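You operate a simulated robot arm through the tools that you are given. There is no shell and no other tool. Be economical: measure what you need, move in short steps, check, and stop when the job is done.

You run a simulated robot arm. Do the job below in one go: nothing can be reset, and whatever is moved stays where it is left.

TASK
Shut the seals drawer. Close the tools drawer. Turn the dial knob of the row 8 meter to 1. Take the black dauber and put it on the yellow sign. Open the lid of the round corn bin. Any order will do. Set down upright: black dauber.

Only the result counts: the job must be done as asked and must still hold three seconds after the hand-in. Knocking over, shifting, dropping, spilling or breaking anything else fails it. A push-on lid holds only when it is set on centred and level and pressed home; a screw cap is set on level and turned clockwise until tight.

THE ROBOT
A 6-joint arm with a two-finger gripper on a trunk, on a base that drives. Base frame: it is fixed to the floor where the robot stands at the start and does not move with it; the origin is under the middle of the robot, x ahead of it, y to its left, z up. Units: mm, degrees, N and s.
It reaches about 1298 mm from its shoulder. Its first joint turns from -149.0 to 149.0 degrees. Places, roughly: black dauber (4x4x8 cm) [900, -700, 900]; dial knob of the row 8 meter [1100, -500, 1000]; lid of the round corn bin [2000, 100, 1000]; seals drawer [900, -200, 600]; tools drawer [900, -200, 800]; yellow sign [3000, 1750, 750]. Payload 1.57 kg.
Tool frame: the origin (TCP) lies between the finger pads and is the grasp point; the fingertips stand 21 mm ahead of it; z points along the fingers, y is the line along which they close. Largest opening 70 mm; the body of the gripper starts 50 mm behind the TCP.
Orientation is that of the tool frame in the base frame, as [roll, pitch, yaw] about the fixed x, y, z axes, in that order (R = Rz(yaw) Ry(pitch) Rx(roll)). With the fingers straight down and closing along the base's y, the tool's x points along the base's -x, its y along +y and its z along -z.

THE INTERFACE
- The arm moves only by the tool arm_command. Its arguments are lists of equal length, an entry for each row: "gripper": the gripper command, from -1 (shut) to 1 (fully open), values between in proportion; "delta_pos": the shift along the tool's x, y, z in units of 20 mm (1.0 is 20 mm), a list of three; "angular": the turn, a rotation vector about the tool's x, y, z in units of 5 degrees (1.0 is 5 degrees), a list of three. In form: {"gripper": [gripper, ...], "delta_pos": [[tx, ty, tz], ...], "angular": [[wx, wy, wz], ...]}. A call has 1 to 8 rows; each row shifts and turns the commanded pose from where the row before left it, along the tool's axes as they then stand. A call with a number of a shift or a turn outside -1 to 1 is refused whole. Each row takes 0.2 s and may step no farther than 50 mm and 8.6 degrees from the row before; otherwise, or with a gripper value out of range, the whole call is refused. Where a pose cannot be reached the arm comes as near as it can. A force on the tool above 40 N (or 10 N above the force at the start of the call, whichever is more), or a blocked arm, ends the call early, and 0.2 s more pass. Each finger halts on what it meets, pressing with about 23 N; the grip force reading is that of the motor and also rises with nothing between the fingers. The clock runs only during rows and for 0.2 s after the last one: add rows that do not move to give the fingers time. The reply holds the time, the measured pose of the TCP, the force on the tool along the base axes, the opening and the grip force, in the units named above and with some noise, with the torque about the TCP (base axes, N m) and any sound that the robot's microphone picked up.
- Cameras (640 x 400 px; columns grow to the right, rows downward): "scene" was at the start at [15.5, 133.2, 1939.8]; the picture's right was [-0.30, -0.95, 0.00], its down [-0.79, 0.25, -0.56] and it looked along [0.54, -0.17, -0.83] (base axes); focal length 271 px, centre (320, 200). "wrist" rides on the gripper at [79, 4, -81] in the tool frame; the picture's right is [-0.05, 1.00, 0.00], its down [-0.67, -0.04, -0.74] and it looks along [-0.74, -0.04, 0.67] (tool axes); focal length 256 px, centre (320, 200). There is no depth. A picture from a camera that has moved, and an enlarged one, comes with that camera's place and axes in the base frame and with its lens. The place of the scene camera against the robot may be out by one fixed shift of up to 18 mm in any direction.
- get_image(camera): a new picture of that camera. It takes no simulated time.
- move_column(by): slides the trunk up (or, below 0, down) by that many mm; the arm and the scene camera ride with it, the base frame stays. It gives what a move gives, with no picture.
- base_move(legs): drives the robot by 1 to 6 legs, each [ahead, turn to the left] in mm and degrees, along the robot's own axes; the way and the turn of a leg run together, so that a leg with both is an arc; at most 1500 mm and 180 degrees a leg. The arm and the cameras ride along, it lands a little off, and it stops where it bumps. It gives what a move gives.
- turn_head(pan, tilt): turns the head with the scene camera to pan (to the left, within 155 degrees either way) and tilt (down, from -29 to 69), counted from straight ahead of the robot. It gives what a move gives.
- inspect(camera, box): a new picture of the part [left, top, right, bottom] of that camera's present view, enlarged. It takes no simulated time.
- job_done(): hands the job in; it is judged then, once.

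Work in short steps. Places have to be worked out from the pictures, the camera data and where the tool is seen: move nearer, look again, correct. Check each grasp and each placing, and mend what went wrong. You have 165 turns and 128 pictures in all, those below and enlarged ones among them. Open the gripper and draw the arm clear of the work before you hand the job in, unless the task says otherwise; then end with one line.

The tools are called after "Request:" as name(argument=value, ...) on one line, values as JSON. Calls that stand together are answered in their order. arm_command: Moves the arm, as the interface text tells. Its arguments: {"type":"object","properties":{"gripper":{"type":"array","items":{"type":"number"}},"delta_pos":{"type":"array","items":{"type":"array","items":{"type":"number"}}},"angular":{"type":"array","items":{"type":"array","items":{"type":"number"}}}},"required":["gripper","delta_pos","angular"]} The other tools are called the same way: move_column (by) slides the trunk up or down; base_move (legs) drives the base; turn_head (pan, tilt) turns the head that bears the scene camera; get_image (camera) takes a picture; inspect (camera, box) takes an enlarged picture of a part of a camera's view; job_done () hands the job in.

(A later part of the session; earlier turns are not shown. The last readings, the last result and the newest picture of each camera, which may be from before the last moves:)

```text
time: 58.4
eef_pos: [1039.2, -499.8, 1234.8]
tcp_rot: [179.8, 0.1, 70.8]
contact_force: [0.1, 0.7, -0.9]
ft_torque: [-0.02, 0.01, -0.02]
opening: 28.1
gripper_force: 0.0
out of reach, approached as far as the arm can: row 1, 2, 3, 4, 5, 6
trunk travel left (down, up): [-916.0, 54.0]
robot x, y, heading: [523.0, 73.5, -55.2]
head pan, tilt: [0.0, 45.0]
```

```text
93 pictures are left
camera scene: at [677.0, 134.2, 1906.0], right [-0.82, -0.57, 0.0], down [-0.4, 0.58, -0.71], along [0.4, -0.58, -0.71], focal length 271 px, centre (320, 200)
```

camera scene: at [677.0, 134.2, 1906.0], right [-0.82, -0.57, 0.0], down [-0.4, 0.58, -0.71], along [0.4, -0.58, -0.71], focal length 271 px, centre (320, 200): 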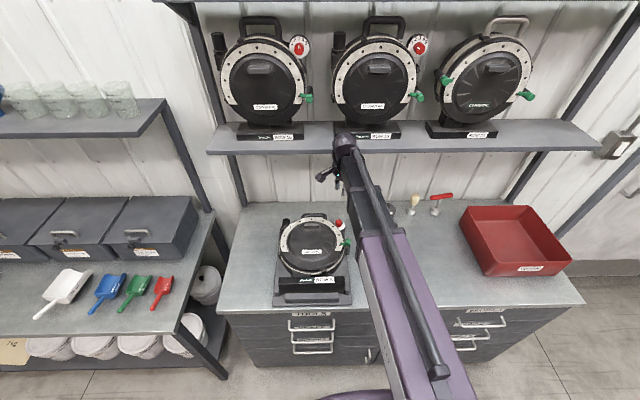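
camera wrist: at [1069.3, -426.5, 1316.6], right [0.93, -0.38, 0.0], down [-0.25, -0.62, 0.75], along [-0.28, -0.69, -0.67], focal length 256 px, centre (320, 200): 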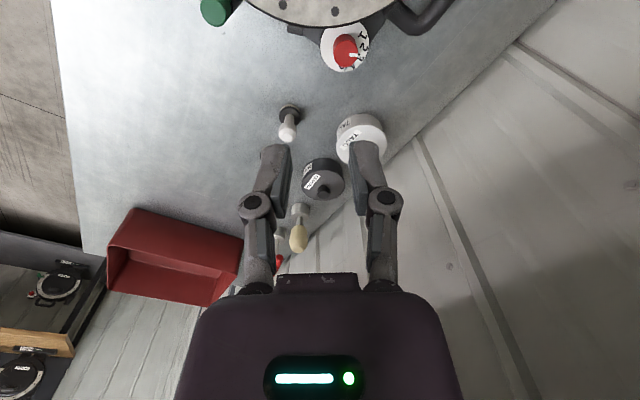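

Triangulating the two wrist views puts the knob top near (1057, −532, 1002). The overhead shelf front is close to the wrist there, so I pull back first, lower by the trunk, and then look.

Request:
arm_command(gripper=[-0.2, -0.2, -0.2, -0.2], delta_pos=[[0.565, -0.825, 0], [0.565, -0.825, 0], [0.565, -0.825, 0], [0, 0, 0]], angular=[[0, 0, 0], [0, 0, 0], [0, 0, 0], [0, 0, 0]])

Request:
move_column(by=-130)

Request:
get_image(camera="wrist")

Request:
get_image(camera="scene")

```text
time: 59.4
eef_pos: [1004.9, -450.3, 1234.5]
tcp_rot: [179.9, 0.1, 70.9]
contact_force: [0.5, -0.1, -0.6]
ft_torque: [0.01, 0.0, 0.0]
opening: 28.1
gripper_force: 0.0
trunk travel left (down, up): [-916.0, 54.0]
robot x, y, heading: [525.5, 74.6, -55.1]
head pan, tilt: [0.0, 45.0]
```

```text
time: 61.0
eef_pos: [1004.8, -450.6, 1104.5]
tcp_rot: [179.7, 0.1, 70.8]
contact_force: [0.2, -0.3, 0.2]
ft_torque: [0.02, 0.01, 0.01]
opening: 28.3
gripper_force: 0.2
trunk travel left (down, up): [-786.0, 184.0]
robot x, y, heading: [527.6, 76.8, -55.2]
head pan, tilt: [0.0, 45.0]
```

```text
92 pictures are left
camera wrist: at [1034.4, -377.4, 1187.0], right [0.93, -0.38, 0.0], down [-0.25, -0.61, 0.75], along [-0.28, -0.69, -0.67], focal length 256 px, centre (320, 200)
```

wrist: 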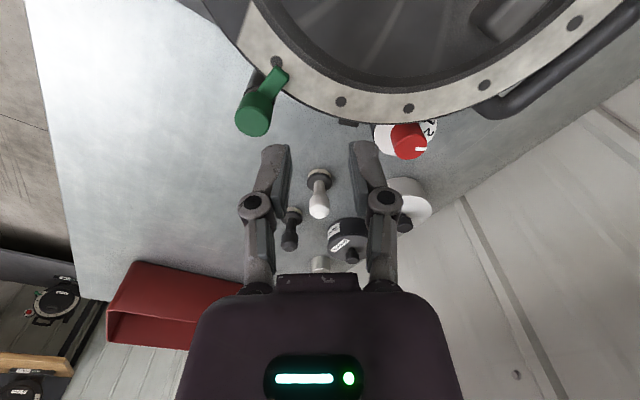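

```text
91 pictures are left
camera scene: at [676.2, 134.5, 1776.1], right [-0.82, -0.57, 0.0], down [-0.4, 0.58, -0.71], along [0.4, -0.58, -0.71], focal length 271 px, centre (320, 200)
```

scene: 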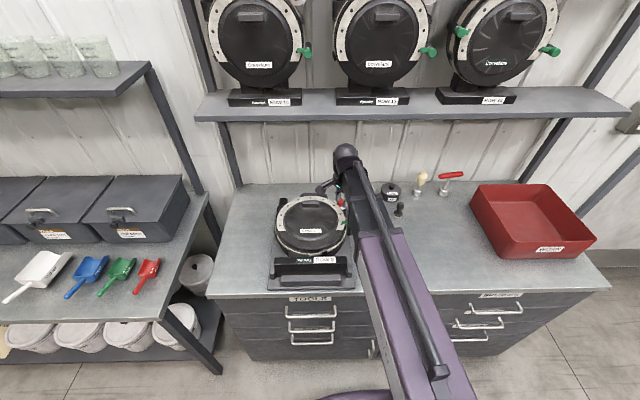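

Consistent: knob ≈ (1059, −531), top z≈1002, ~31 mm wide. I pre-yaw by −35° so the fingers stay tangential to the meter rim through the turn, and move over the knob.

Request:
arm_command(gripper=[0.29, 0.29, 0.29, 0.29, 0.29, 0.29, 0.29], delta_pos=[[0, 0, 0], [0, 0, 0], [0, 0, 0], [0, 0, 0], [0, 0, 0], [0, 0, 0], [0, 0, 0]], angular=[[0, 0, 1], [0, 0, 1], [0, 0, 1], [0, 0, 1], [0, 0, 1], [0, 0, 1], [0, 0, 1]])

Request:
arm_command(gripper=[0.29, 0.29, 0.29, 0.29, 0.29, 0.29], delta_pos=[[-0.04, 0.97, 0], [-0.04, 0.97, 0], [-0.04, 0.97, 0], [-0.04, 0.97, 0], [-0.04, 0.97, 0], [0, 0, 0]], angular=[[0, 0, 0], [0, 0, 0], [0, 0, 0], [0, 0, 0], [0, 0, 0], [0, 0, 0]])

Request:
get_image(camera="wrist")

Request:
inspect(camera="scene", box=[240, 110, 440, 270])

```text
time: 62.5
eef_pos: [1004.0, -451.1, 1105.5]
tcp_rot: [179.7, 0.0, 35.7]
contact_force: [-0.2, -0.4, 0.2]
ft_torque: [0.02, -0.01, 0.04]
opening: 45.3
gripper_force: 0.1
trunk travel left (down, up): [-786.0, 184.0]
robot x, y, heading: [524.5, 74.8, -54.9]
head pan, tilt: [0.0, 45.0]
```

```text
time: 64.0
eef_pos: [1057.9, -531.1, 1105.3]
tcp_rot: [179.8, -0.1, 35.8]
contact_force: [0.0, 0.3, -0.6]
ft_torque: [0.0, -0.01, 0.01]
opening: 45.3
gripper_force: 0.0
trunk travel left (down, up): [-786.0, 184.0]
robot x, y, heading: [525.8, 73.9, -55.4]
head pan, tilt: [0.0, 45.0]
```

```text
90 pictures are left
camera wrist: at [1124.5, -488.0, 1187.3], right [0.54, -0.84, 0.01], down [-0.56, -0.36, 0.74], along [-0.62, -0.41, -0.67], focal length 256 px, centre (320, 200)
```

wrist: 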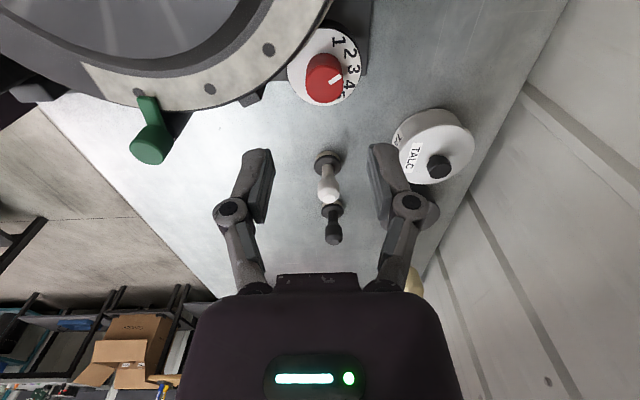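

```text
2.50 times, centred on (340, 190) of scene
camera zoom: at [676.1, 134.7, 1776.1], right [-0.82, -0.57, 0.0], down [-0.4, 0.58, -0.71], along [0.4, -0.58, -0.71], focal length 678 px, centre (270, 225)
```

zoom: 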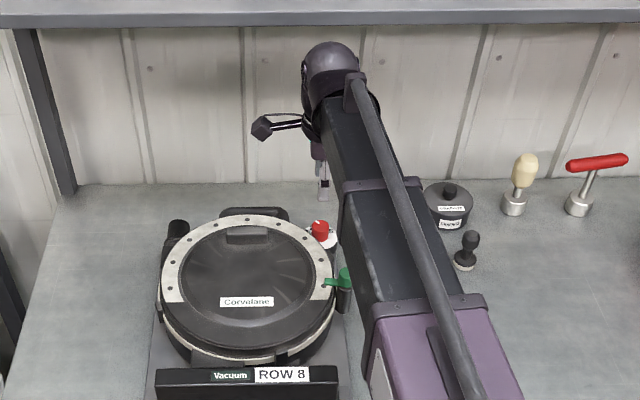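

Request:
inspect(camera="wrist", box=[270, 15, 390, 120])

```text
3.81 times, centred on (330, 68) of wrist
camera zoom: at [1124.5, -488.0, 1187.3], right [0.54, -0.84, 0.01], down [-0.56, -0.36, 0.74], along [-0.62, -0.41, -0.67], focal length 975 px, centre (282, 705)
```

zoom: 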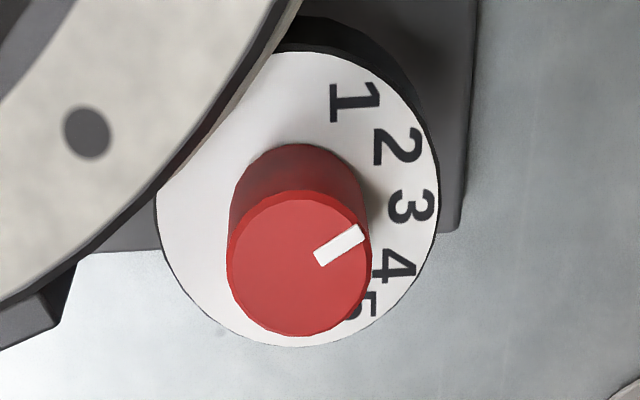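

The dial is clearly legible: pointer on 2, numbers spaced ~30°; so it needs about 30° counter-clockwise. Nudge onto centre and descend partway.

Request:
arm_command(gripper=[0.29, 0.29], delta_pos=[[0.1, 0.1, 0], [0, 0, 0]], angular=[[0, 0, 0], [0, 0, 0]])

Request:
move_column(by=-65)

Request:
get_image(camera="wrist")

```text
time: 64.5
eef_pos: [1060.5, -531.6, 1105.0]
tcp_rot: [179.8, 0.0, 35.7]
contact_force: [-0.3, 0.1, -0.6]
ft_torque: [-0.04, 0.02, 0.0]
opening: 45.0
gripper_force: 0.1
trunk travel left (down, up): [-786.0, 184.0]
robot x, y, heading: [523.7, 74.0, -55.3]
head pan, tilt: [0.0, 45.0]
```

```text
time: 65.6
eef_pos: [1061.3, -532.0, 1039.1]
tcp_rot: [179.7, 0.0, 35.8]
contact_force: [0.4, -0.2, 0.4]
ft_torque: [-0.01, 0.0, -0.01]
opening: 45.2
gripper_force: 0.0
trunk travel left (down, up): [-721.0, 249.0]
robot x, y, heading: [524.7, 77.1, -55.3]
head pan, tilt: [0.0, 45.0]
```

```text
87 pictures are left
camera wrist: at [1127.2, -489.0, 1122.2], right [0.54, -0.84, 0.0], down [-0.56, -0.36, 0.74], along [-0.62, -0.41, -0.67], focal length 256 px, centre (320, 200)
```

wrist: 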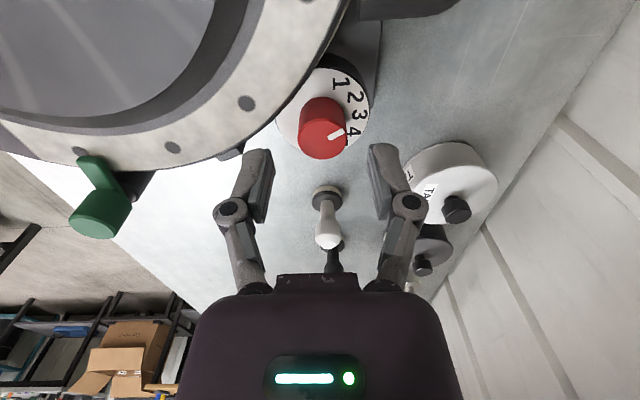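

Centred: knob top at about z 1005 directly below the TCP. Lower to grasp height, close, and check.

Request:
move_column(by=-35)

Request:
arm_command(gripper=[-0.3, -0.5, -0.5, -0.5], delta_pos=[[0, 0, 0], [0, 0, 0], [0, 0, 0], [0, 0, 0]], angular=[[0, 0, 0], [0, 0, 0], [0, 0, 0], [0, 0, 0]])

Request:
get_image(camera="wrist")

```text
time: 66.4
eef_pos: [1060.8, -532.9, 1004.3]
tcp_rot: [179.8, 0.0, 35.8]
contact_force: [0.4, 0.4, 2.3]
ft_torque: [0.03, 0.06, -0.03]
opening: 53.4
gripper_force: 1.9
trunk travel left (down, up): [-686.0, 284.0]
robot x, y, heading: [525.5, 74.8, -55.2]
head pan, tilt: [0.0, 45.0]
```

```text
time: 67.4
eef_pos: [1061.9, -532.8, 1003.7]
tcp_rot: [179.7, 0.0, 35.8]
contact_force: [2.9, -8.7, 1.6]
ft_torque: [-0.08, -0.06, 0.01]
opening: 28.9
gripper_force: 2.9
trunk travel left (down, up): [-686.0, 284.0]
robot x, y, heading: [527.9, 73.4, -55.5]
head pan, tilt: [0.0, 45.0]
```

```text
86 pictures are left
camera wrist: at [1127.6, -489.7, 1086.6], right [0.54, -0.84, 0.0], down [-0.56, -0.36, 0.74], along [-0.62, -0.41, -0.67], focal length 256 px, centre (320, 200)
```

wrist: 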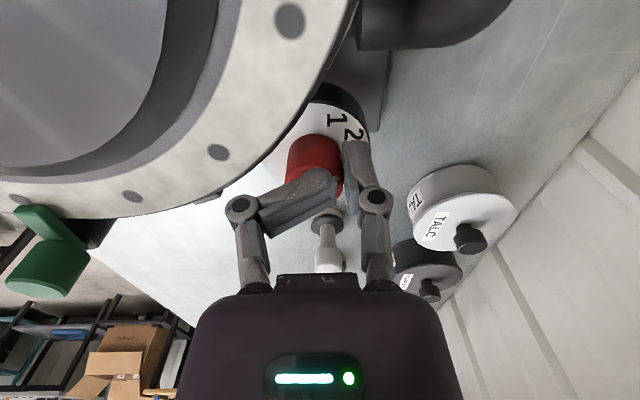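

The left finger looks deflected, so something touched it on the way down. Open, raise, and look.

Request:
arm_command(gripper=[0.3, 0.3, 0.3, 0.3], delta_pos=[[0, 0, 0], [0, 0, 0], [0, 0, 0], [0, 0, 0]], angular=[[0, 0, 0], [0, 0, 0], [0, 0, 0], [0, 0, 0]])

Request:
inspect(camera="wrist", box=[180, 60, 460, 280])

Request:
move_column(by=35)

Request:
get_image(camera="wrist")

```text
time: 68.4
eef_pos: [1061.5, -531.4, 1003.6]
tcp_rot: [179.8, -0.1, 35.9]
contact_force: [0.6, 1.2, 3.3]
ft_torque: [0.02, 0.02, -0.05]
opening: 52.3
gripper_force: 1.1
trunk travel left (down, up): [-686.0, 284.0]
robot x, y, heading: [524.8, 74.3, -54.9]
head pan, tilt: [0.0, 45.0]
```

```text
1.82 times, centred on (320, 170) of wrist
camera zoom: at [1127.3, -488.6, 1087.4], right [0.54, -0.84, 0.01], down [-0.56, -0.36, 0.74], along [-0.62, -0.41, -0.67], focal length 465 px, centre (320, 254)
```

zoom: 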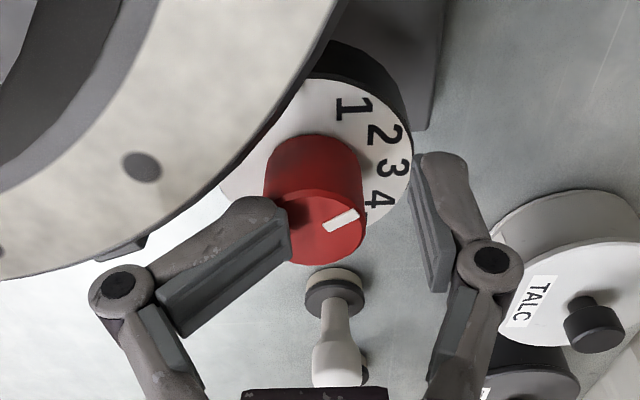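

```text
time: 69.2
eef_pos: [1061.4, -532.1, 1039.9]
tcp_rot: [179.6, 0.0, 35.8]
contact_force: [-0.6, -1.0, 0.5]
ft_torque: [0.03, -0.04, 0.04]
opening: 47.4
gripper_force: 0.5
trunk travel left (down, up): [-721.0, 249.0]
robot x, y, heading: [527.0, 70.8, -55.3]
head pan, tilt: [0.0, 45.0]
```

```text
84 pictures are left
camera wrist: at [1127.4, -489.0, 1122.1], right [0.54, -0.84, 0.0], down [-0.56, -0.36, 0.74], along [-0.62, -0.41, -0.67], focal length 256 px, centre (320, 200)
```

wrist: 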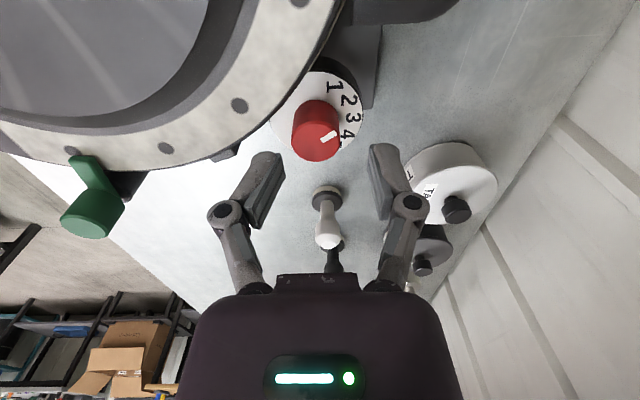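

The left finger's outside brushed the meter rim; the rim tangent calls for a yaw about 40° further counter-clockwise. Raise, rotate, and re-look.

Request:
move_column(by=40)

Request:
arm_command(gripper=[0.29, 0.29, 0.29, 0.29, 0.29, 0.29, 0.29, 0.29], delta_pos=[[0, 0, 0], [0, 0, 0], [0, 0, 0], [0, 0, 0], [0, 0, 0], [0, 0, 0], [0, 0, 0], [0, 0, 0]], angular=[[0, 0, -1], [0, 0, -1], [0, 0, -1], [0, 0, -1], [0, 0, -1], [0, 0, -1], [0, 0, -1], [0, 0, -1]])

Request:
move_column(by=-40)

Request:
get_image(camera="wrist")

```text
time: 70.0
eef_pos: [1061.7, -531.3, 1079.7]
tcp_rot: [179.7, 0.0, 35.9]
contact_force: [-0.6, 0.8, 0.5]
ft_torque: [0.01, -0.02, -0.03]
opening: 45.5
gripper_force: 0.0
trunk travel left (down, up): [-761.0, 209.0]
robot x, y, heading: [524.6, 76.7, -55.1]
head pan, tilt: [0.0, 45.0]
```

```text
time: 71.8
eef_pos: [1060.3, -531.9, 1080.5]
tcp_rot: [179.8, 0.1, 75.9]
contact_force: [-0.5, 0.6, -0.3]
ft_torque: [-0.01, 0.02, -0.02]
opening: 45.4
gripper_force: 0.0
trunk travel left (down, up): [-761.0, 209.0]
robot x, y, heading: [522.4, 69.4, -55.4]
head pan, tilt: [0.0, 45.0]
```

```text
time: 72.6
eef_pos: [1060.5, -532.0, 1040.0]
tcp_rot: [179.8, 0.1, 75.9]
contact_force: [0.6, -0.8, 0.6]
ft_torque: [-0.01, 0.02, -0.02]
opening: 44.9
gripper_force: 0.0
trunk travel left (down, up): [-721.0, 249.0]
robot x, y, heading: [524.6, 76.4, -55.2]
head pan, tilt: [0.0, 45.0]
```

```text
83 pictures are left
camera wrist: at [1084.2, -455.7, 1121.9], right [0.96, -0.3, 0.0], down [-0.2, -0.63, 0.75], along [-0.22, -0.71, -0.67], focal length 256 px, centre (320, 200)
```

wrist: 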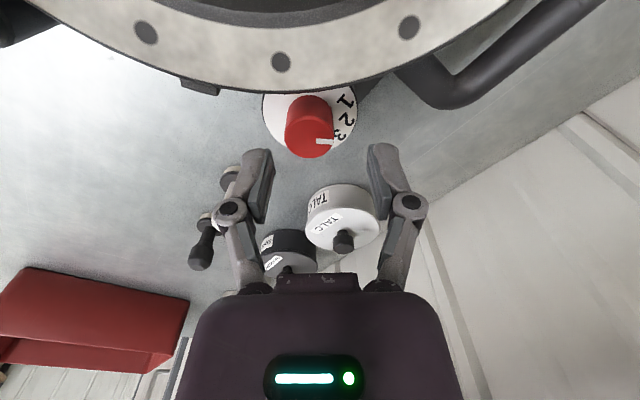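

Now the rim is tangential. The knob sits ~4.5 mm to the −y side; shift, narrow slightly, and descend.

Request:
arm_command(gripper=[0.16, 0.16, 0.16], delta_pos=[[0, -0.22, 0], [0, 0, 0], [0, 0, 0]], angular=[[0, 0, 0], [0, 0, 0], [0, 0, 0]])

Request:
move_column(by=-17)

Request:
get_image(camera="wrist")

```text
time: 73.4
eef_pos: [1057.2, -530.3, 1039.7]
tcp_rot: [179.8, 0.2, 75.8]
contact_force: [0.1, 0.1, -0.3]
ft_torque: [-0.03, -0.04, 0.03]
opening: 40.5
gripper_force: 0.1
trunk travel left (down, up): [-721.0, 249.0]
robot x, y, heading: [523.7, 72.0, -55.3]
head pan, tilt: [0.0, 45.0]
```

```text
time: 74.1
eef_pos: [1056.9, -530.1, 1023.1]
tcp_rot: [179.8, 0.2, 75.9]
contact_force: [0.4, 0.3, 0.0]
ft_torque: [0.0, -0.04, 0.05]
opening: 40.5
gripper_force: 0.1
trunk travel left (down, up): [-704.0, 266.0]
robot x, y, heading: [524.1, 77.6, -55.0]
head pan, tilt: [0.0, 45.0]
```

```text
82 pictures are left
camera wrist: at [1080.1, -454.2, 1104.9], right [0.96, -0.3, 0.0], down [-0.2, -0.63, 0.75], along [-0.22, -0.71, -0.67], focal length 256 px, centre (320, 200)
```

wrist: 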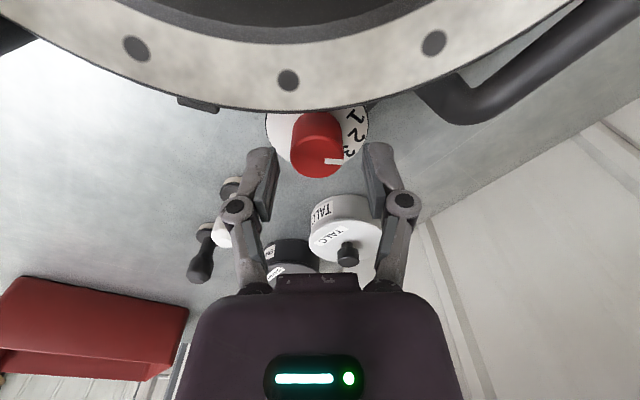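

Well centred. Descend the last 18 mm.

Request:
move_column(by=-18)

Request:
get_image(camera="wrist")

```text
time: 74.7
eef_pos: [1056.0, -530.0, 1005.4]
tcp_rot: [179.8, 0.1, 75.8]
contact_force: [0.3, -0.7, 0.5]
ft_torque: [-0.04, 0.0, 0.01]
opening: 40.6
gripper_force: 0.1
trunk travel left (down, up): [-686.0, 284.0]
robot x, y, heading: [522.2, 77.3, -55.2]
head pan, tilt: [0.0, 45.0]
```

```text
81 pictures are left
camera wrist: at [1080.1, -454.3, 1086.9], right [0.96, -0.3, 0.0], down [-0.2, -0.63, 0.75], along [-0.22, -0.71, -0.67], focal length 256 px, centre (320, 200)
```

wrist: 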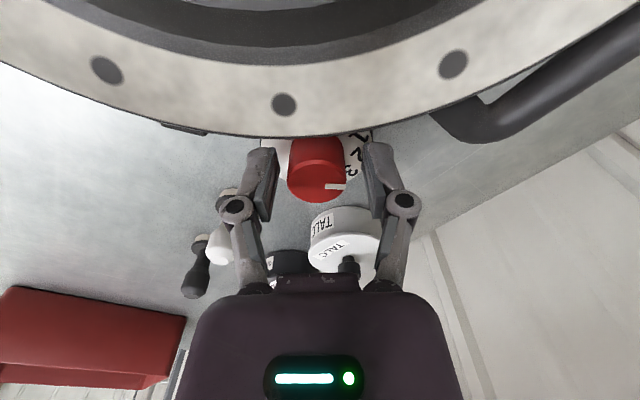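

No contact. Close on the knob.

Request:
arm_command(gripper=[-0.1, -0.3, -0.4, -0.4], delta_pos=[[0, 0, 0], [0, 0, 0], [0, 0, 0], [0, 0, 0]], angular=[[0, 0, 0], [0, 0, 0], [0, 0, 0], [0, 0, 0]])

Request:
inspect(camera="wrist", box=[200, 100, 440, 260])

```text
time: 75.7
eef_pos: [1056.2, -530.1, 1004.8]
tcp_rot: [179.8, 0.2, 75.9]
contact_force: [-5.1, 0.9, 2.9]
ft_torque: [0.11, 0.12, 0.0]
opening: 27.9
gripper_force: 22.8
trunk travel left (down, up): [-686.0, 284.0]
robot x, y, heading: [524.0, 74.1, -55.3]
head pan, tilt: [0.0, 45.0]
```

```text
2.50 times, centred on (320, 180) of wrist
camera zoom: at [1079.5, -454.0, 1087.4], right [0.96, -0.3, 0.0], down [-0.2, -0.63, 0.75], along [-0.22, -0.71, -0.67], focal length 640 px, centre (320, 250)
```

zoom: 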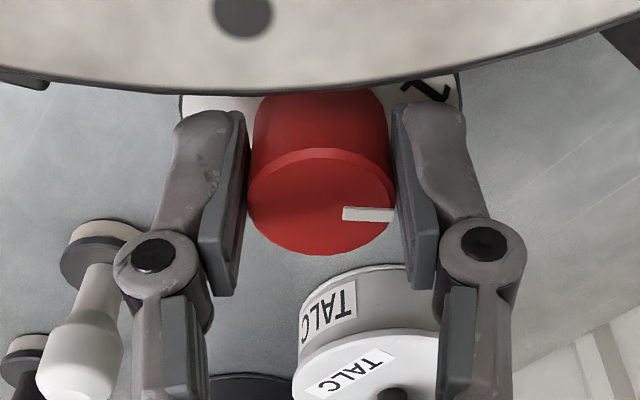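

Gripped (27.9 mm). Turn 30° counter-clockwise.

Request:
arm_command(gripper=[-0.4, -0.4, -0.4, -0.4, -0.4, -0.4, -0.4, -0.4], delta_pos=[[0, 0, 0], [0, 0, 0], [0, 0, 0], [0, 0, 0], [0, 0, 0], [0, 0, 0], [0, 0, 0], [0, 0, 0]], angular=[[0, 0, -0.8], [0, 0, -0.8], [0, 0, -0.8], [0, 0, -0.8], [0, 0, -0.8], [0, 0, -0.8], [0, 0, -0.8], [0, 0, -0.6]])

Request:
get_image(camera="wrist")

```text
time: 77.5
eef_pos: [1055.6, -530.8, 1004.4]
tcp_rot: [179.9, 0.3, 106.9]
contact_force: [-1.4, 0.5, 3.9]
ft_torque: [-0.1, 0.02, -0.26]
opening: 27.7
gripper_force: 23.4
trunk travel left (down, up): [-686.0, 284.0]
robot x, y, heading: [521.8, 76.0, -55.3]
head pan, tilt: [0.0, 45.0]
```

```text
79 pictures are left
camera wrist: at [1037.0, -453.6, 1086.9], right [0.97, 0.24, 0.0], down [0.16, -0.64, 0.75], along [0.18, -0.73, -0.66], focal length 256 px, centre (320, 200)
```

wrist: 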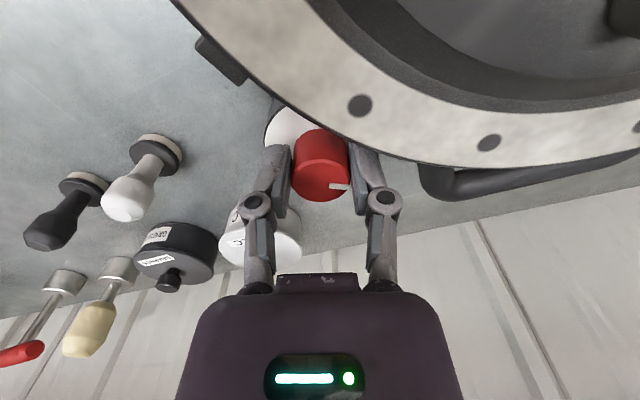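

The knob turned with the tool. Release slightly, raise, and view the dial.

Request:
arm_command(gripper=[0.03, 0.03, 0.03], delta_pos=[[0, 0, 0], [0, 0, 0], [0, 0, 0]], angular=[[0, 0, 0], [0, 0, 0], [0, 0, 0]])

Request:
move_column(by=95)

Request:
get_image(camera="wrist")

Request:
inspect(camera="scene", box=[260, 150, 420, 270])

```text
time: 78.3
eef_pos: [1056.9, -531.4, 1005.2]
tcp_rot: [180.0, 0.4, 106.9]
contact_force: [0.4, 0.5, 0.0]
ft_torque: [0.01, 0.01, -0.01]
opening: 36.1
gripper_force: 0.1
trunk travel left (down, up): [-686.0, 284.0]
robot x, y, heading: [529.4, 77.3, -55.4]
head pan, tilt: [0.0, 45.0]
```

```text
time: 79.6
eef_pos: [1056.5, -531.0, 1100.8]
tcp_rot: [179.9, 0.2, 106.8]
contact_force: [0.2, 0.3, -0.4]
ft_torque: [0.03, -0.01, -0.01]
opening: 36.1
gripper_force: 0.0
trunk travel left (down, up): [-781.0, 189.0]
robot x, y, heading: [526.5, 75.1, -55.1]
head pan, tilt: [0.0, 45.0]
```

```text
78 pictures are left
camera wrist: at [1037.3, -453.4, 1181.7], right [0.97, 0.24, 0.0], down [0.16, -0.65, 0.75], along [0.18, -0.73, -0.66], focal length 256 px, centre (320, 200)
```

wrist: 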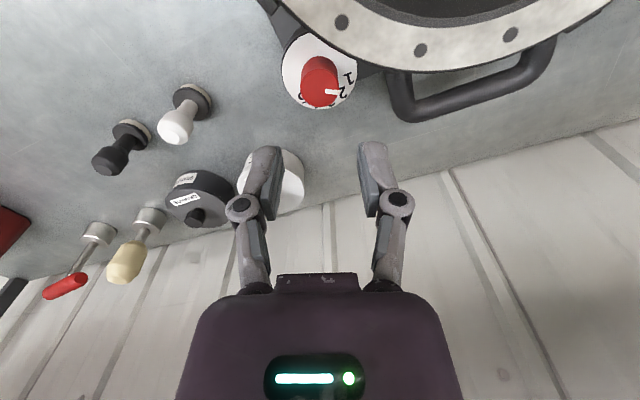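

```text
3.33 times, centred on (340, 210) of scene
camera zoom: at [676.4, 134.4, 1771.0], right [-0.82, -0.57, 0.0], down [-0.4, 0.58, -0.71], along [0.4, -0.58, -0.71], focal length 904 px, centre (253, 167)
```

zoom: 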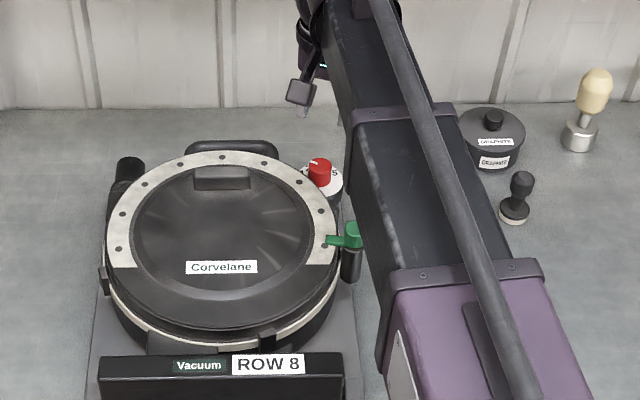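

Request:
inspect(camera="wrist", box=[270, 20, 370, 120])

```text
4.00 times, centred on (320, 70) of wrist
camera zoom: at [1037.3, -453.4, 1181.7], right [0.97, 0.24, 0.0], down [0.16, -0.65, 0.75], along [0.18, -0.73, -0.66], focal length 1024 px, centre (320, 720)
```

zoom: 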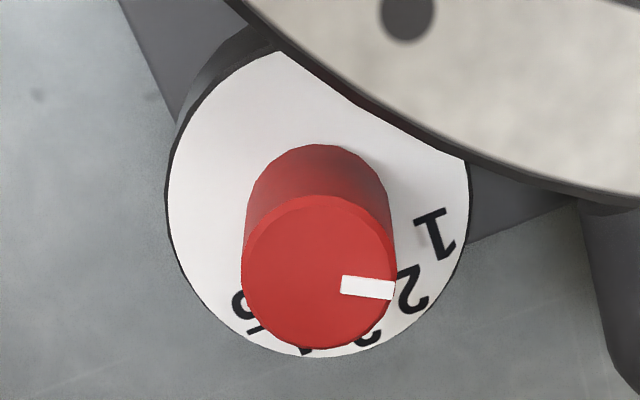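

The dial now reads 1 within a couple of degrees (2→1 is ~30°, turned 31°). Next the black dauber, which several views put at (842, −703), top z≈947. Rotate so the fingers close along the bench edge and travel there at height.

Request:
arm_command(gripper=[0.2, 0.2, 0.2, 0.2, 0.2, 0.2, 0.2, 0.2], delta_pos=[[0, 0, 0], [0, 0, 0], [0, 0, 0], [0, 0, 0], [-0.04, -0.98, 0], [-0.04, -0.98, 0], [-0.04, -0.98, 0], [-0.04, -0.98, 0]], angular=[[0, 0, -0.98], [0, 0, -0.98], [0, 0, -0.98], [0, 0, -0.98], [0, 0, 0], [0, 0, 0], [0, 0, 0], [0, 0, 0]])

Request:
arm_command(gripper=[0.2, 0.2, 0.2, 0.2, 0.2, 0.2, 0.2, 0.2], delta_pos=[[-0.04, -0.98, 0], [-0.04, -0.98, 0], [-0.04, -0.98, 0], [-0.04, -0.98, 0], [-0.04, -0.98, 0], [-0.04, -0.98, 0], [-0.04, -0.98, 0], [-0.04, -0.98, 0]], angular=[[0, 0, 0], [0, 0, 0], [0, 0, 0], [0, 0, 0], [0, 0, 0], [0, 0, 0], [0, 0, 0], [0, 0, 0]])

Request:
get_image(camera="wrist")

```text
time: 81.4
eef_pos: [995.6, -580.6, 1100.5]
tcp_rot: [179.8, 0.3, 126.4]
contact_force: [-0.3, 0.1, 0.3]
ft_torque: [0.02, -0.03, -0.03]
opening: 41.9
gripper_force: 0.1
trunk travel left (down, up): [-781.0, 189.0]
robot x, y, heading: [526.6, 76.4, -55.3]
head pan, tilt: [0.0, 45.0]
```

```text
time: 83.2
eef_pos: [872.5, -678.2, 1099.6]
tcp_rot: [179.9, 0.3, 126.3]
contact_force: [-0.1, 0.2, -0.2]
ft_torque: [0.01, 0.0, 0.01]
opening: 41.8
gripper_force: 0.2
trunk travel left (down, up): [-781.0, 189.0]
robot x, y, heading: [524.2, 75.5, -55.3]
head pan, tilt: [0.0, 45.0]
```

```text
75 pictures are left
camera wrist: at [829.2, -612.8, 1181.6], right [0.83, 0.55, 0.0], down [0.36, -0.55, 0.75], along [0.41, -0.62, -0.66], focal length 256 px, centre (320, 200)
```

wrist: 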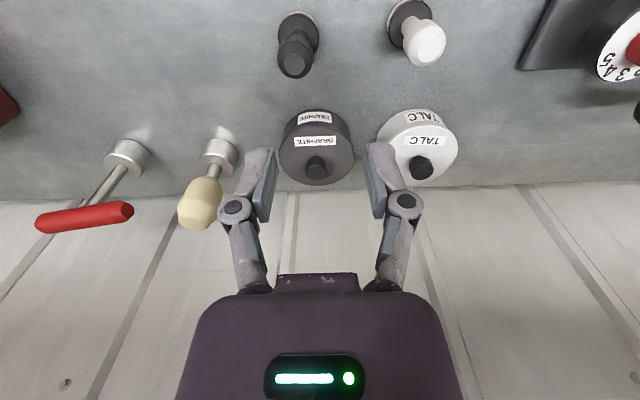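

Closer view: dauber at about (857, −695). Correct and lower partway.

Request:
arm_command(gripper=[0.2, 0.2, 0.2], delta_pos=[[-0.1, -0.6, 0], [-0.1, -0.57, 0], [0, 0, 0]], angular=[[0, 0, 0], [0, 0, 0], [0, 0, 0]])

Request:
move_column(by=-110)

Request:
get_image(camera="wrist")

```text
time: 84.0
eef_pos: [856.0, -695.5, 1099.9]
tcp_rot: [180.0, 0.4, 126.6]
contact_force: [0.7, 0.0, 0.0]
ft_torque: [0.04, 0.04, 0.01]
opening: 42.0
gripper_force: 0.1
trunk travel left (down, up): [-781.0, 189.0]
robot x, y, heading: [523.7, 73.9, -55.1]
head pan, tilt: [0.0, 45.0]
```

```text
time: 85.4
eef_pos: [856.9, -694.6, 989.5]
tcp_rot: [-180.0, 0.4, 126.6]
contact_force: [0.4, 0.8, 0.1]
ft_torque: [0.0, 0.0, 0.0]
opening: 42.2
gripper_force: 0.1
trunk travel left (down, up): [-671.0, 299.0]
robot x, y, heading: [522.4, 73.8, -55.3]
head pan, tilt: [0.0, 45.0]
```

```text
74 pictures are left
camera wrist: at [812.5, -629.1, 1071.8], right [0.83, 0.55, 0.0], down [0.36, -0.55, 0.75], along [0.41, -0.62, -0.66], focal length 256 px, centre (320, 200)
```

wrist: 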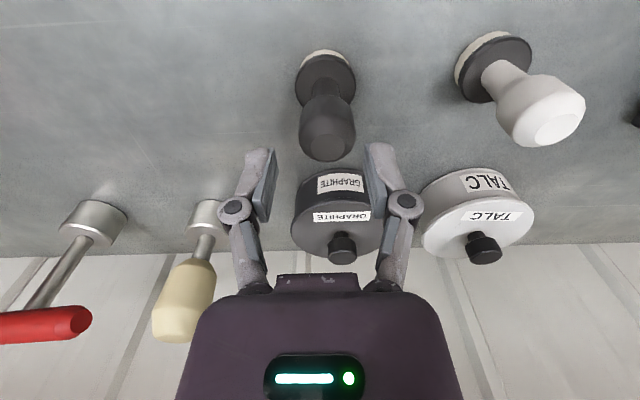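

Dauber is aligned apart from ~3.5 mm; its top is about z 955. Shift, lower to grasp the bulb, and close.

Request:
arm_command(gripper=[0.2, 0.2], delta_pos=[[0, 0.17, 0], [0, 0, 0]], angular=[[0, 0, 0], [0, 0, 0]])

Request:
move_column(by=-53)

Request:
get_image(camera="wrist")

```text
time: 86.0
eef_pos: [859.3, -692.9, 988.9]
tcp_rot: [180.0, 0.4, 126.5]
contact_force: [-0.5, -0.2, 0.7]
ft_torque: [0.01, 0.01, 0.02]
opening: 41.8
gripper_force: 0.1
trunk travel left (down, up): [-671.0, 299.0]
robot x, y, heading: [526.4, 75.8, -55.1]
head pan, tilt: [0.0, 45.0]
```

```text
time: 87.0
eef_pos: [858.6, -692.3, 937.0]
tcp_rot: [-180.0, 0.3, 126.5]
contact_force: [0.4, 0.5, 0.8]
ft_torque: [-0.02, 0.02, -0.01]
opening: 41.9
gripper_force: 0.0
trunk travel left (down, up): [-618.0, 352.0]
robot x, y, heading: [526.5, 75.4, -55.2]
head pan, tilt: [0.0, 45.0]
```

```text
73 pictures are left
camera wrist: at [814.8, -627.2, 1018.8], right [0.83, 0.55, 0.0], down [0.36, -0.55, 0.75], along [0.41, -0.62, -0.66], focal length 256 px, centre (320, 200)
```

wrist: 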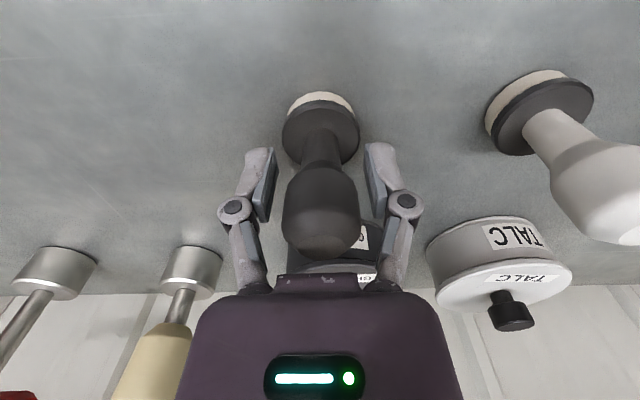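

Fingers straddle the bulb. Close.

Request:
arm_command(gripper=[-0.1, -0.4, -0.6, -0.6, -0.6], delta_pos=[[0, 0, 0], [0, 0, 0], [0, 0, 0], [0, 0, 0], [0, 0, 0]], angular=[[0, 0, 0], [0, 0, 0], [0, 0, 0], [0, 0, 0], [0, 0, 0]])

Request:
get_image(camera="wrist")

```text
time: 88.2
eef_pos: [859.1, -693.6, 936.9]
tcp_rot: [-180.0, 0.3, 126.5]
contact_force: [1.1, -0.3, -0.6]
ft_torque: [0.0, 0.02, 0.02]
opening: 25.0
gripper_force: 23.1
trunk travel left (down, up): [-618.0, 352.0]
robot x, y, heading: [526.1, 77.3, -55.0]
head pan, tilt: [0.0, 45.0]
```

```text
72 pictures are left
camera wrist: at [814.8, -627.3, 1018.7], right [0.83, 0.55, 0.0], down [0.36, -0.55, 0.75], along [0.41, -0.62, -0.66], focal length 256 px, centre (320, 200)
```

wrist: 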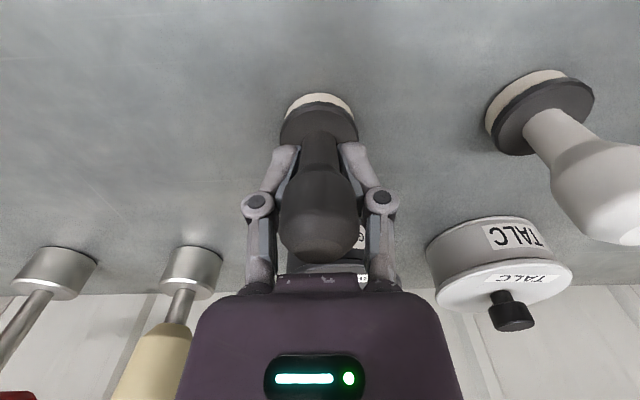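

Held at 25 mm. Lift with the trunk, draw back from under the shelf, then check the grip.

Request:
move_column(by=70)

Request:
arm_command(gripper=[-0.6, -0.6, -0.6, -0.6, -0.6, -0.6, -0.6, -0.6], delta_pos=[[0.7, 0, 0], [0.9, 0, 0], [1, 0, 0], [1, 0, 0], [1, 0, 0], [1, 0, 0], [0.9, 0, 0], [0.6, 0, 0]], angular=[[0, 0, 0], [0, 0, 0], [0, 0, 0], [0, 0, 0], [0, 0, 0], [0, 0, 0], [0, 0, 0], [0, 0, 0]])

Request:
get_image(camera="wrist")

Request:
inspect(camera="scene", box=[220, 120, 460, 270])

```text
time: 89.2
eef_pos: [858.6, -693.2, 1007.6]
tcp_rot: [180.0, 0.3, 126.5]
contact_force: [0.1, -0.5, -1.7]
ft_torque: [-0.02, -0.03, 0.0]
opening: 25.7
gripper_force: 23.0
trunk travel left (down, up): [-688.0, 282.0]
robot x, y, heading: [527.5, 76.9, -55.3]
head pan, tilt: [0.0, 45.0]
```

```text
time: 91.0
eef_pos: [774.8, -578.6, 1006.0]
tcp_rot: [180.0, 0.4, 126.5]
contact_force: [-0.4, -0.3, -1.1]
ft_torque: [0.02, 0.01, 0.01]
opening: 25.7
gripper_force: 23.2
trunk travel left (down, up): [-688.0, 282.0]
robot x, y, heading: [523.9, 72.3, -55.3]
head pan, tilt: [0.0, 45.0]
```

```text
71 pictures are left
camera wrist: at [731.0, -512.3, 1088.8], right [0.83, 0.55, 0.0], down [0.36, -0.55, 0.75], along [0.41, -0.62, -0.66], focal length 256 px, centre (320, 200)
```

wrist: 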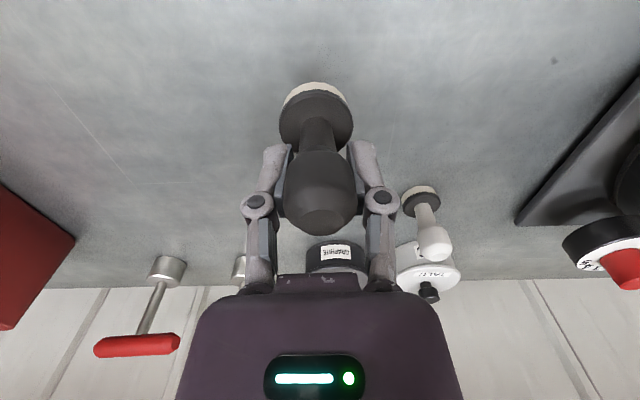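

```text
2.67 times, centred on (340, 195) of scene
camera zoom: at [676.2, 134.6, 1678.1], right [-0.82, -0.57, 0.0], down [-0.4, 0.58, -0.71], along [0.4, -0.58, -0.71], focal length 723 px, centre (267, 213)
```

zoom: 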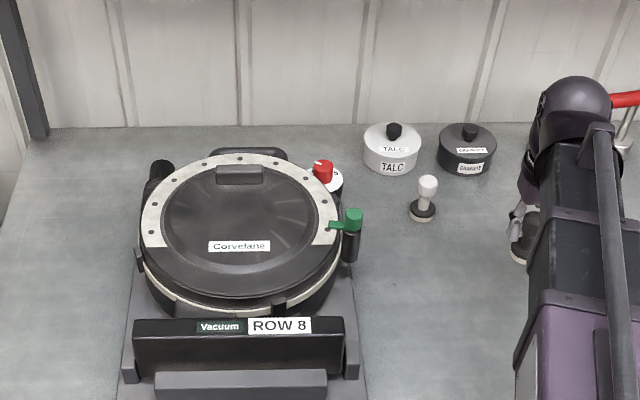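

The dauber is held off the bench. Back the robot away from the bench, turn left along the aisle, and check.

Request:
base_move(legs=[[-280, 0], [0, 92]])

Request:
turn_head(pan=0, tilt=25)

Request:
get_image(camera="scene")

Request:
get_image(camera="wrist")

```text
time: 99.1
eef_pos: [1009.6, 574.8, 1006.9]
tcp_rot: [179.9, 0.3, -141.7]
contact_force: [-0.2, -0.4, -0.6]
ft_torque: [0.02, 0.0, 0.02]
opening: 25.5
gripper_force: 23.8
trunk travel left (down, up): [-688.0, 282.0]
robot x, y, heading: [348.4, 325.5, 36.2]
head pan, tilt: [0.0, 45.0]
```

```text
time: 100.0
eef_pos: [1010.1, 574.7, 1006.9]
tcp_rot: [180.0, 0.3, -141.6]
contact_force: [0.7, 0.1, -0.6]
ft_torque: [-0.01, -0.03, 0.0]
opening: 25.7
gripper_force: 23.2
trunk travel left (down, up): [-688.0, 282.0]
robot x, y, heading: [345.8, 326.4, 36.1]
head pan, tilt: [0.0, 25.0]
```

```text
69 pictures are left
camera scene: at [277.6, 483.4, 1708.6], right [0.59, -0.81, 0.0], down [-0.34, -0.25, -0.91], along [0.73, 0.54, -0.42], focal length 271 px, centre (320, 200)
```

scene: 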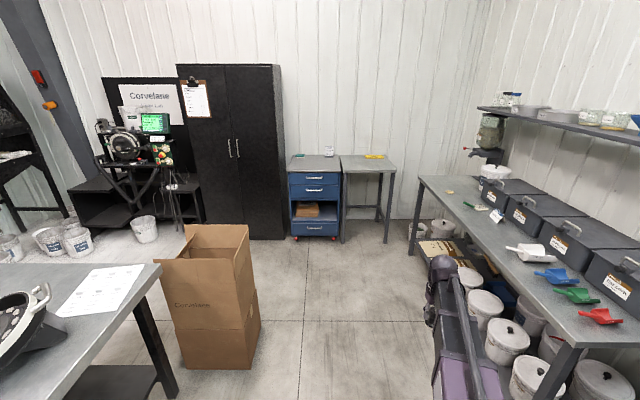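

```text
68 pictures are left
camera wrist: at [945.1, 529.4, 1088.7], right [-0.58, 0.82, 0.0], down [0.54, 0.38, 0.75], along [0.61, 0.43, -0.66], focal length 256 px, centre (320, 200)
```

wrist: 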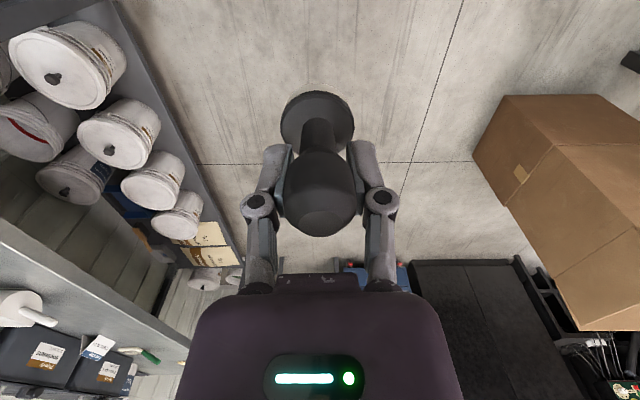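

Dauber is held straight. Zoom on the bins and the sign to identify them.

Request:
inspect(camera="scene", box=[440, 80, 640, 240])

Request:
inspect(camera="scene", box=[420, 220, 640, 400])

Request:
inspect(camera="scene", box=[280, 130, 420, 250])

```text
2.50 times, centred on (540, 160) of scene
camera zoom: at [277.6, 483.4, 1708.6], right [0.59, -0.81, 0.0], down [-0.34, -0.25, -0.91], along [0.73, 0.54, -0.42], focal length 678 px, centre (-230, 300)
```

zoom: 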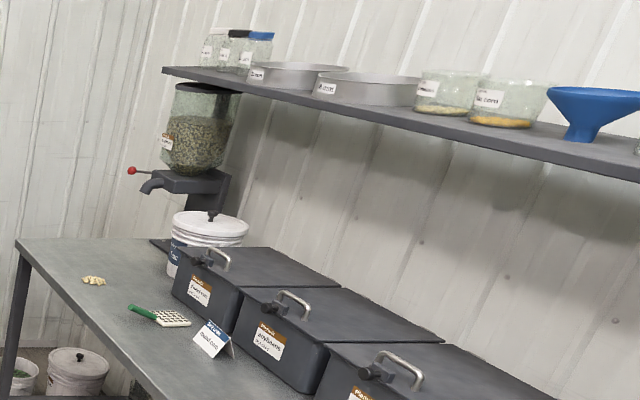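

```text
2.22 times, centred on (530, 310) of scene
camera zoom: at [277.6, 483.4, 1708.6], right [0.59, -0.81, 0.0], down [-0.34, -0.25, -0.91], along [0.73, 0.54, -0.42], focal length 603 px, centre (-147, -44)
```

zoom: 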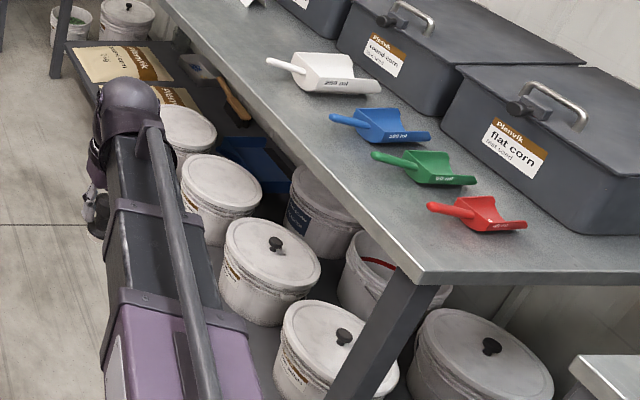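

```text
3.33 times, centred on (350, 190) of scene
camera zoom: at [277.6, 483.4, 1708.6], right [0.59, -0.81, 0.0], down [-0.34, -0.25, -0.91], along [0.73, 0.54, -0.42], focal length 904 px, centre (220, 233)
```

zoom: 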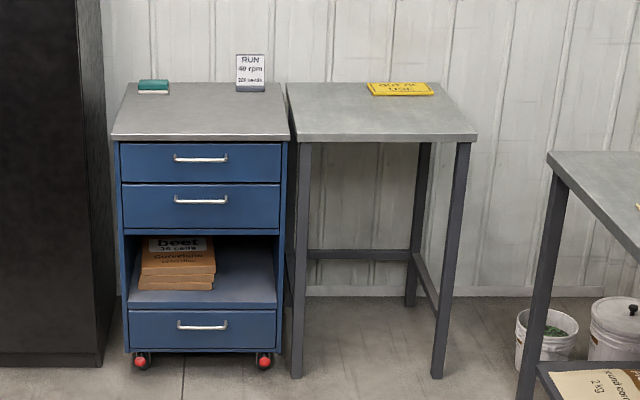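

The boxes are labelled by seed type — "round corn" is the third square bin, matching the rough place. First deliver the dauber: drive along the aisle toward the table with the yellow sign.

Request:
base_move(legs=[[0, -5.3], [1300, 0]])

Request:
get_image(camera="scene")

```text
time: 108.5
eef_pos: [2137.4, 1186.0, 1007.4]
tcp_rot: [180.0, 0.3, -146.7]
contact_force: [-0.2, -0.2, -1.1]
ft_torque: [0.01, 0.0, 0.01]
opening: 25.3
gripper_force: 23.3
trunk travel left (down, up): [-688.0, 282.0]
robot x, y, heading: [1457.3, 995.6, 31.2]
head pan, tilt: [0.0, 25.0]
```

```text
64 pictures are left
camera scene: at [1400.2, 1156.2, 1708.7], right [0.52, -0.85, 0.0], down [-0.36, -0.22, -0.91], along [0.77, 0.47, -0.42], focal length 271 px, centre (320, 200)
```

scene: 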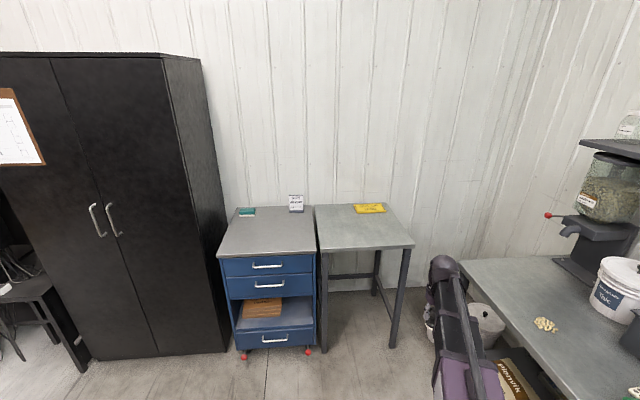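

The table top is about z 800 and the sign near (3100, 1775). Drive closer, ending square to the table.

Request:
base_move(legs=[[0, -6.8], [850, 0], [0, 12]])

Request:
turn_head(pan=-5, tilt=45)

Request:
get_image(camera="scene")

Request:
get_image(camera="wrist")

```text
time: 115.9
eef_pos: [2908.3, 1617.6, 1007.1]
tcp_rot: [180.0, 0.3, -141.0]
contact_force: [-0.2, -0.8, -0.3]
ft_torque: [-0.01, 0.02, -0.03]
opening: 25.4
gripper_force: 23.3
trunk travel left (down, up): [-688.0, 282.0]
robot x, y, heading: [2251.7, 1365.3, 36.8]
head pan, tilt: [0.0, 25.0]
```

```text
time: 116.7
eef_pos: [2908.9, 1617.9, 1006.2]
tcp_rot: [180.0, 0.3, -141.0]
contact_force: [-0.2, -0.4, -1.2]
ft_torque: [-0.02, 0.02, 0.01]
opening: 25.5
gripper_force: 22.7
trunk travel left (down, up): [-688.0, 282.0]
robot x, y, heading: [2251.4, 1367.2, 36.6]
head pan, tilt: [-5.0, 45.0]
```

```text
63 pictures are left
camera scene: at [2172.1, 1507.6, 1678.1], right [0.52, -0.85, 0.0], down [-0.6, -0.37, -0.71], along [0.6, 0.37, -0.71], focal length 271 px, centre (320, 200)
```

scene: 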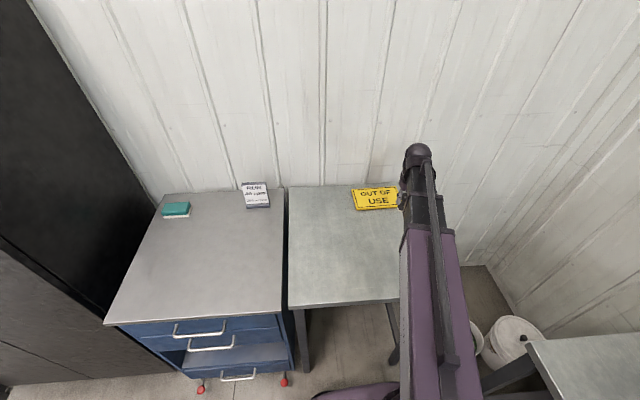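

```text
62 pictures are left
camera wrist: at [2845.1, 1571.0, 1088.7], right [-0.59, 0.81, 0.0], down [0.54, 0.39, 0.75], along [0.61, 0.44, -0.66], focal length 256 px, centre (320, 200)
```

wrist: 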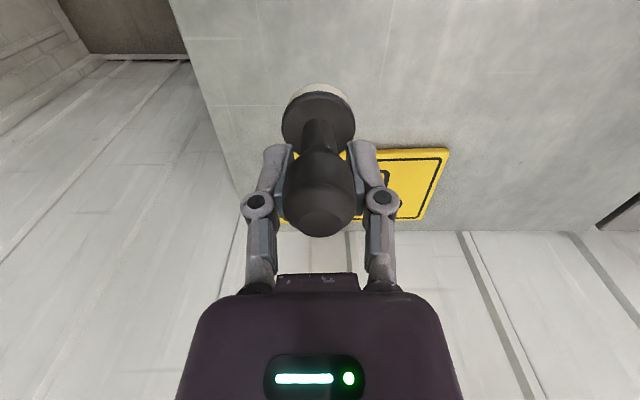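

Triangulation puts the sign near (2979, 1729), top z≈880. Move over it and look again.

Request:
arm_command(gripper=[-0.6, -0.6, -0.6, -0.6, -0.6, -0.6, -0.6], delta_pos=[[-0.7, 0.2, 0], [-0.9, 0.3, 0], [-1, 0.3, 0], [-1, 0.3, 0], [-1, 0.3, 0], [-0.6, 0.3, 0], [0, 0, 0]], angular=[[0, 0, 0], [0, 0, 0], [0, 0, 0], [0, 0, 0], [0, 0, 0], [0, 0, 0], [0, 0, 0]])

Request:
get_image(camera="wrist")

Request:
get_image(camera="scene")

```text
time: 118.3
eef_pos: [2969.3, 1709.6, 1007.0]
tcp_rot: [180.0, 0.4, -141.1]
contact_force: [-0.6, -0.6, -0.2]
ft_torque: [0.02, 0.02, 0.03]
opening: 25.7
gripper_force: 23.6
trunk travel left (down, up): [-688.0, 282.0]
robot x, y, heading: [2249.7, 1363.9, 36.6]
head pan, tilt: [-5.0, 45.0]
```

```text
61 pictures are left
camera wrist: at [2904.4, 1663.1, 1088.7], right [-0.59, 0.81, 0.0], down [0.54, 0.39, 0.75], along [0.61, 0.44, -0.66], focal length 256 px, centre (320, 200)
```

wrist: 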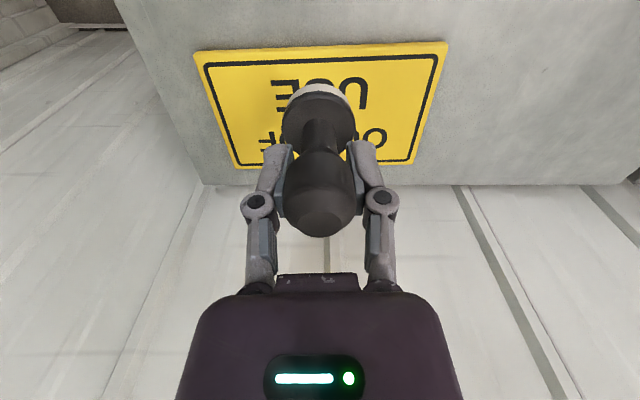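

```text
60 pictures are left
camera scene: at [2172.1, 1507.6, 1678.1], right [0.52, -0.85, 0.0], down [-0.6, -0.37, -0.71], along [0.6, 0.37, -0.71], focal length 271 px, centre (320, 200)
```

scene: 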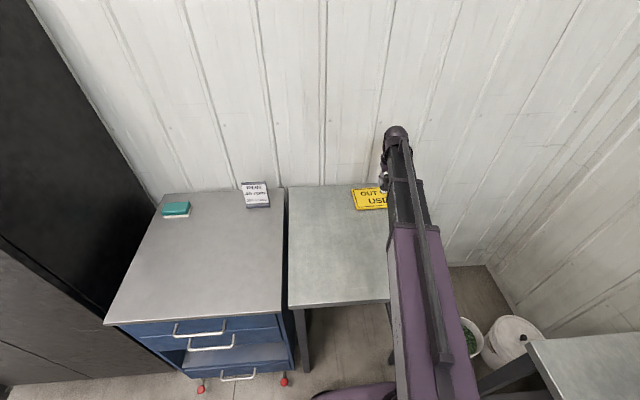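

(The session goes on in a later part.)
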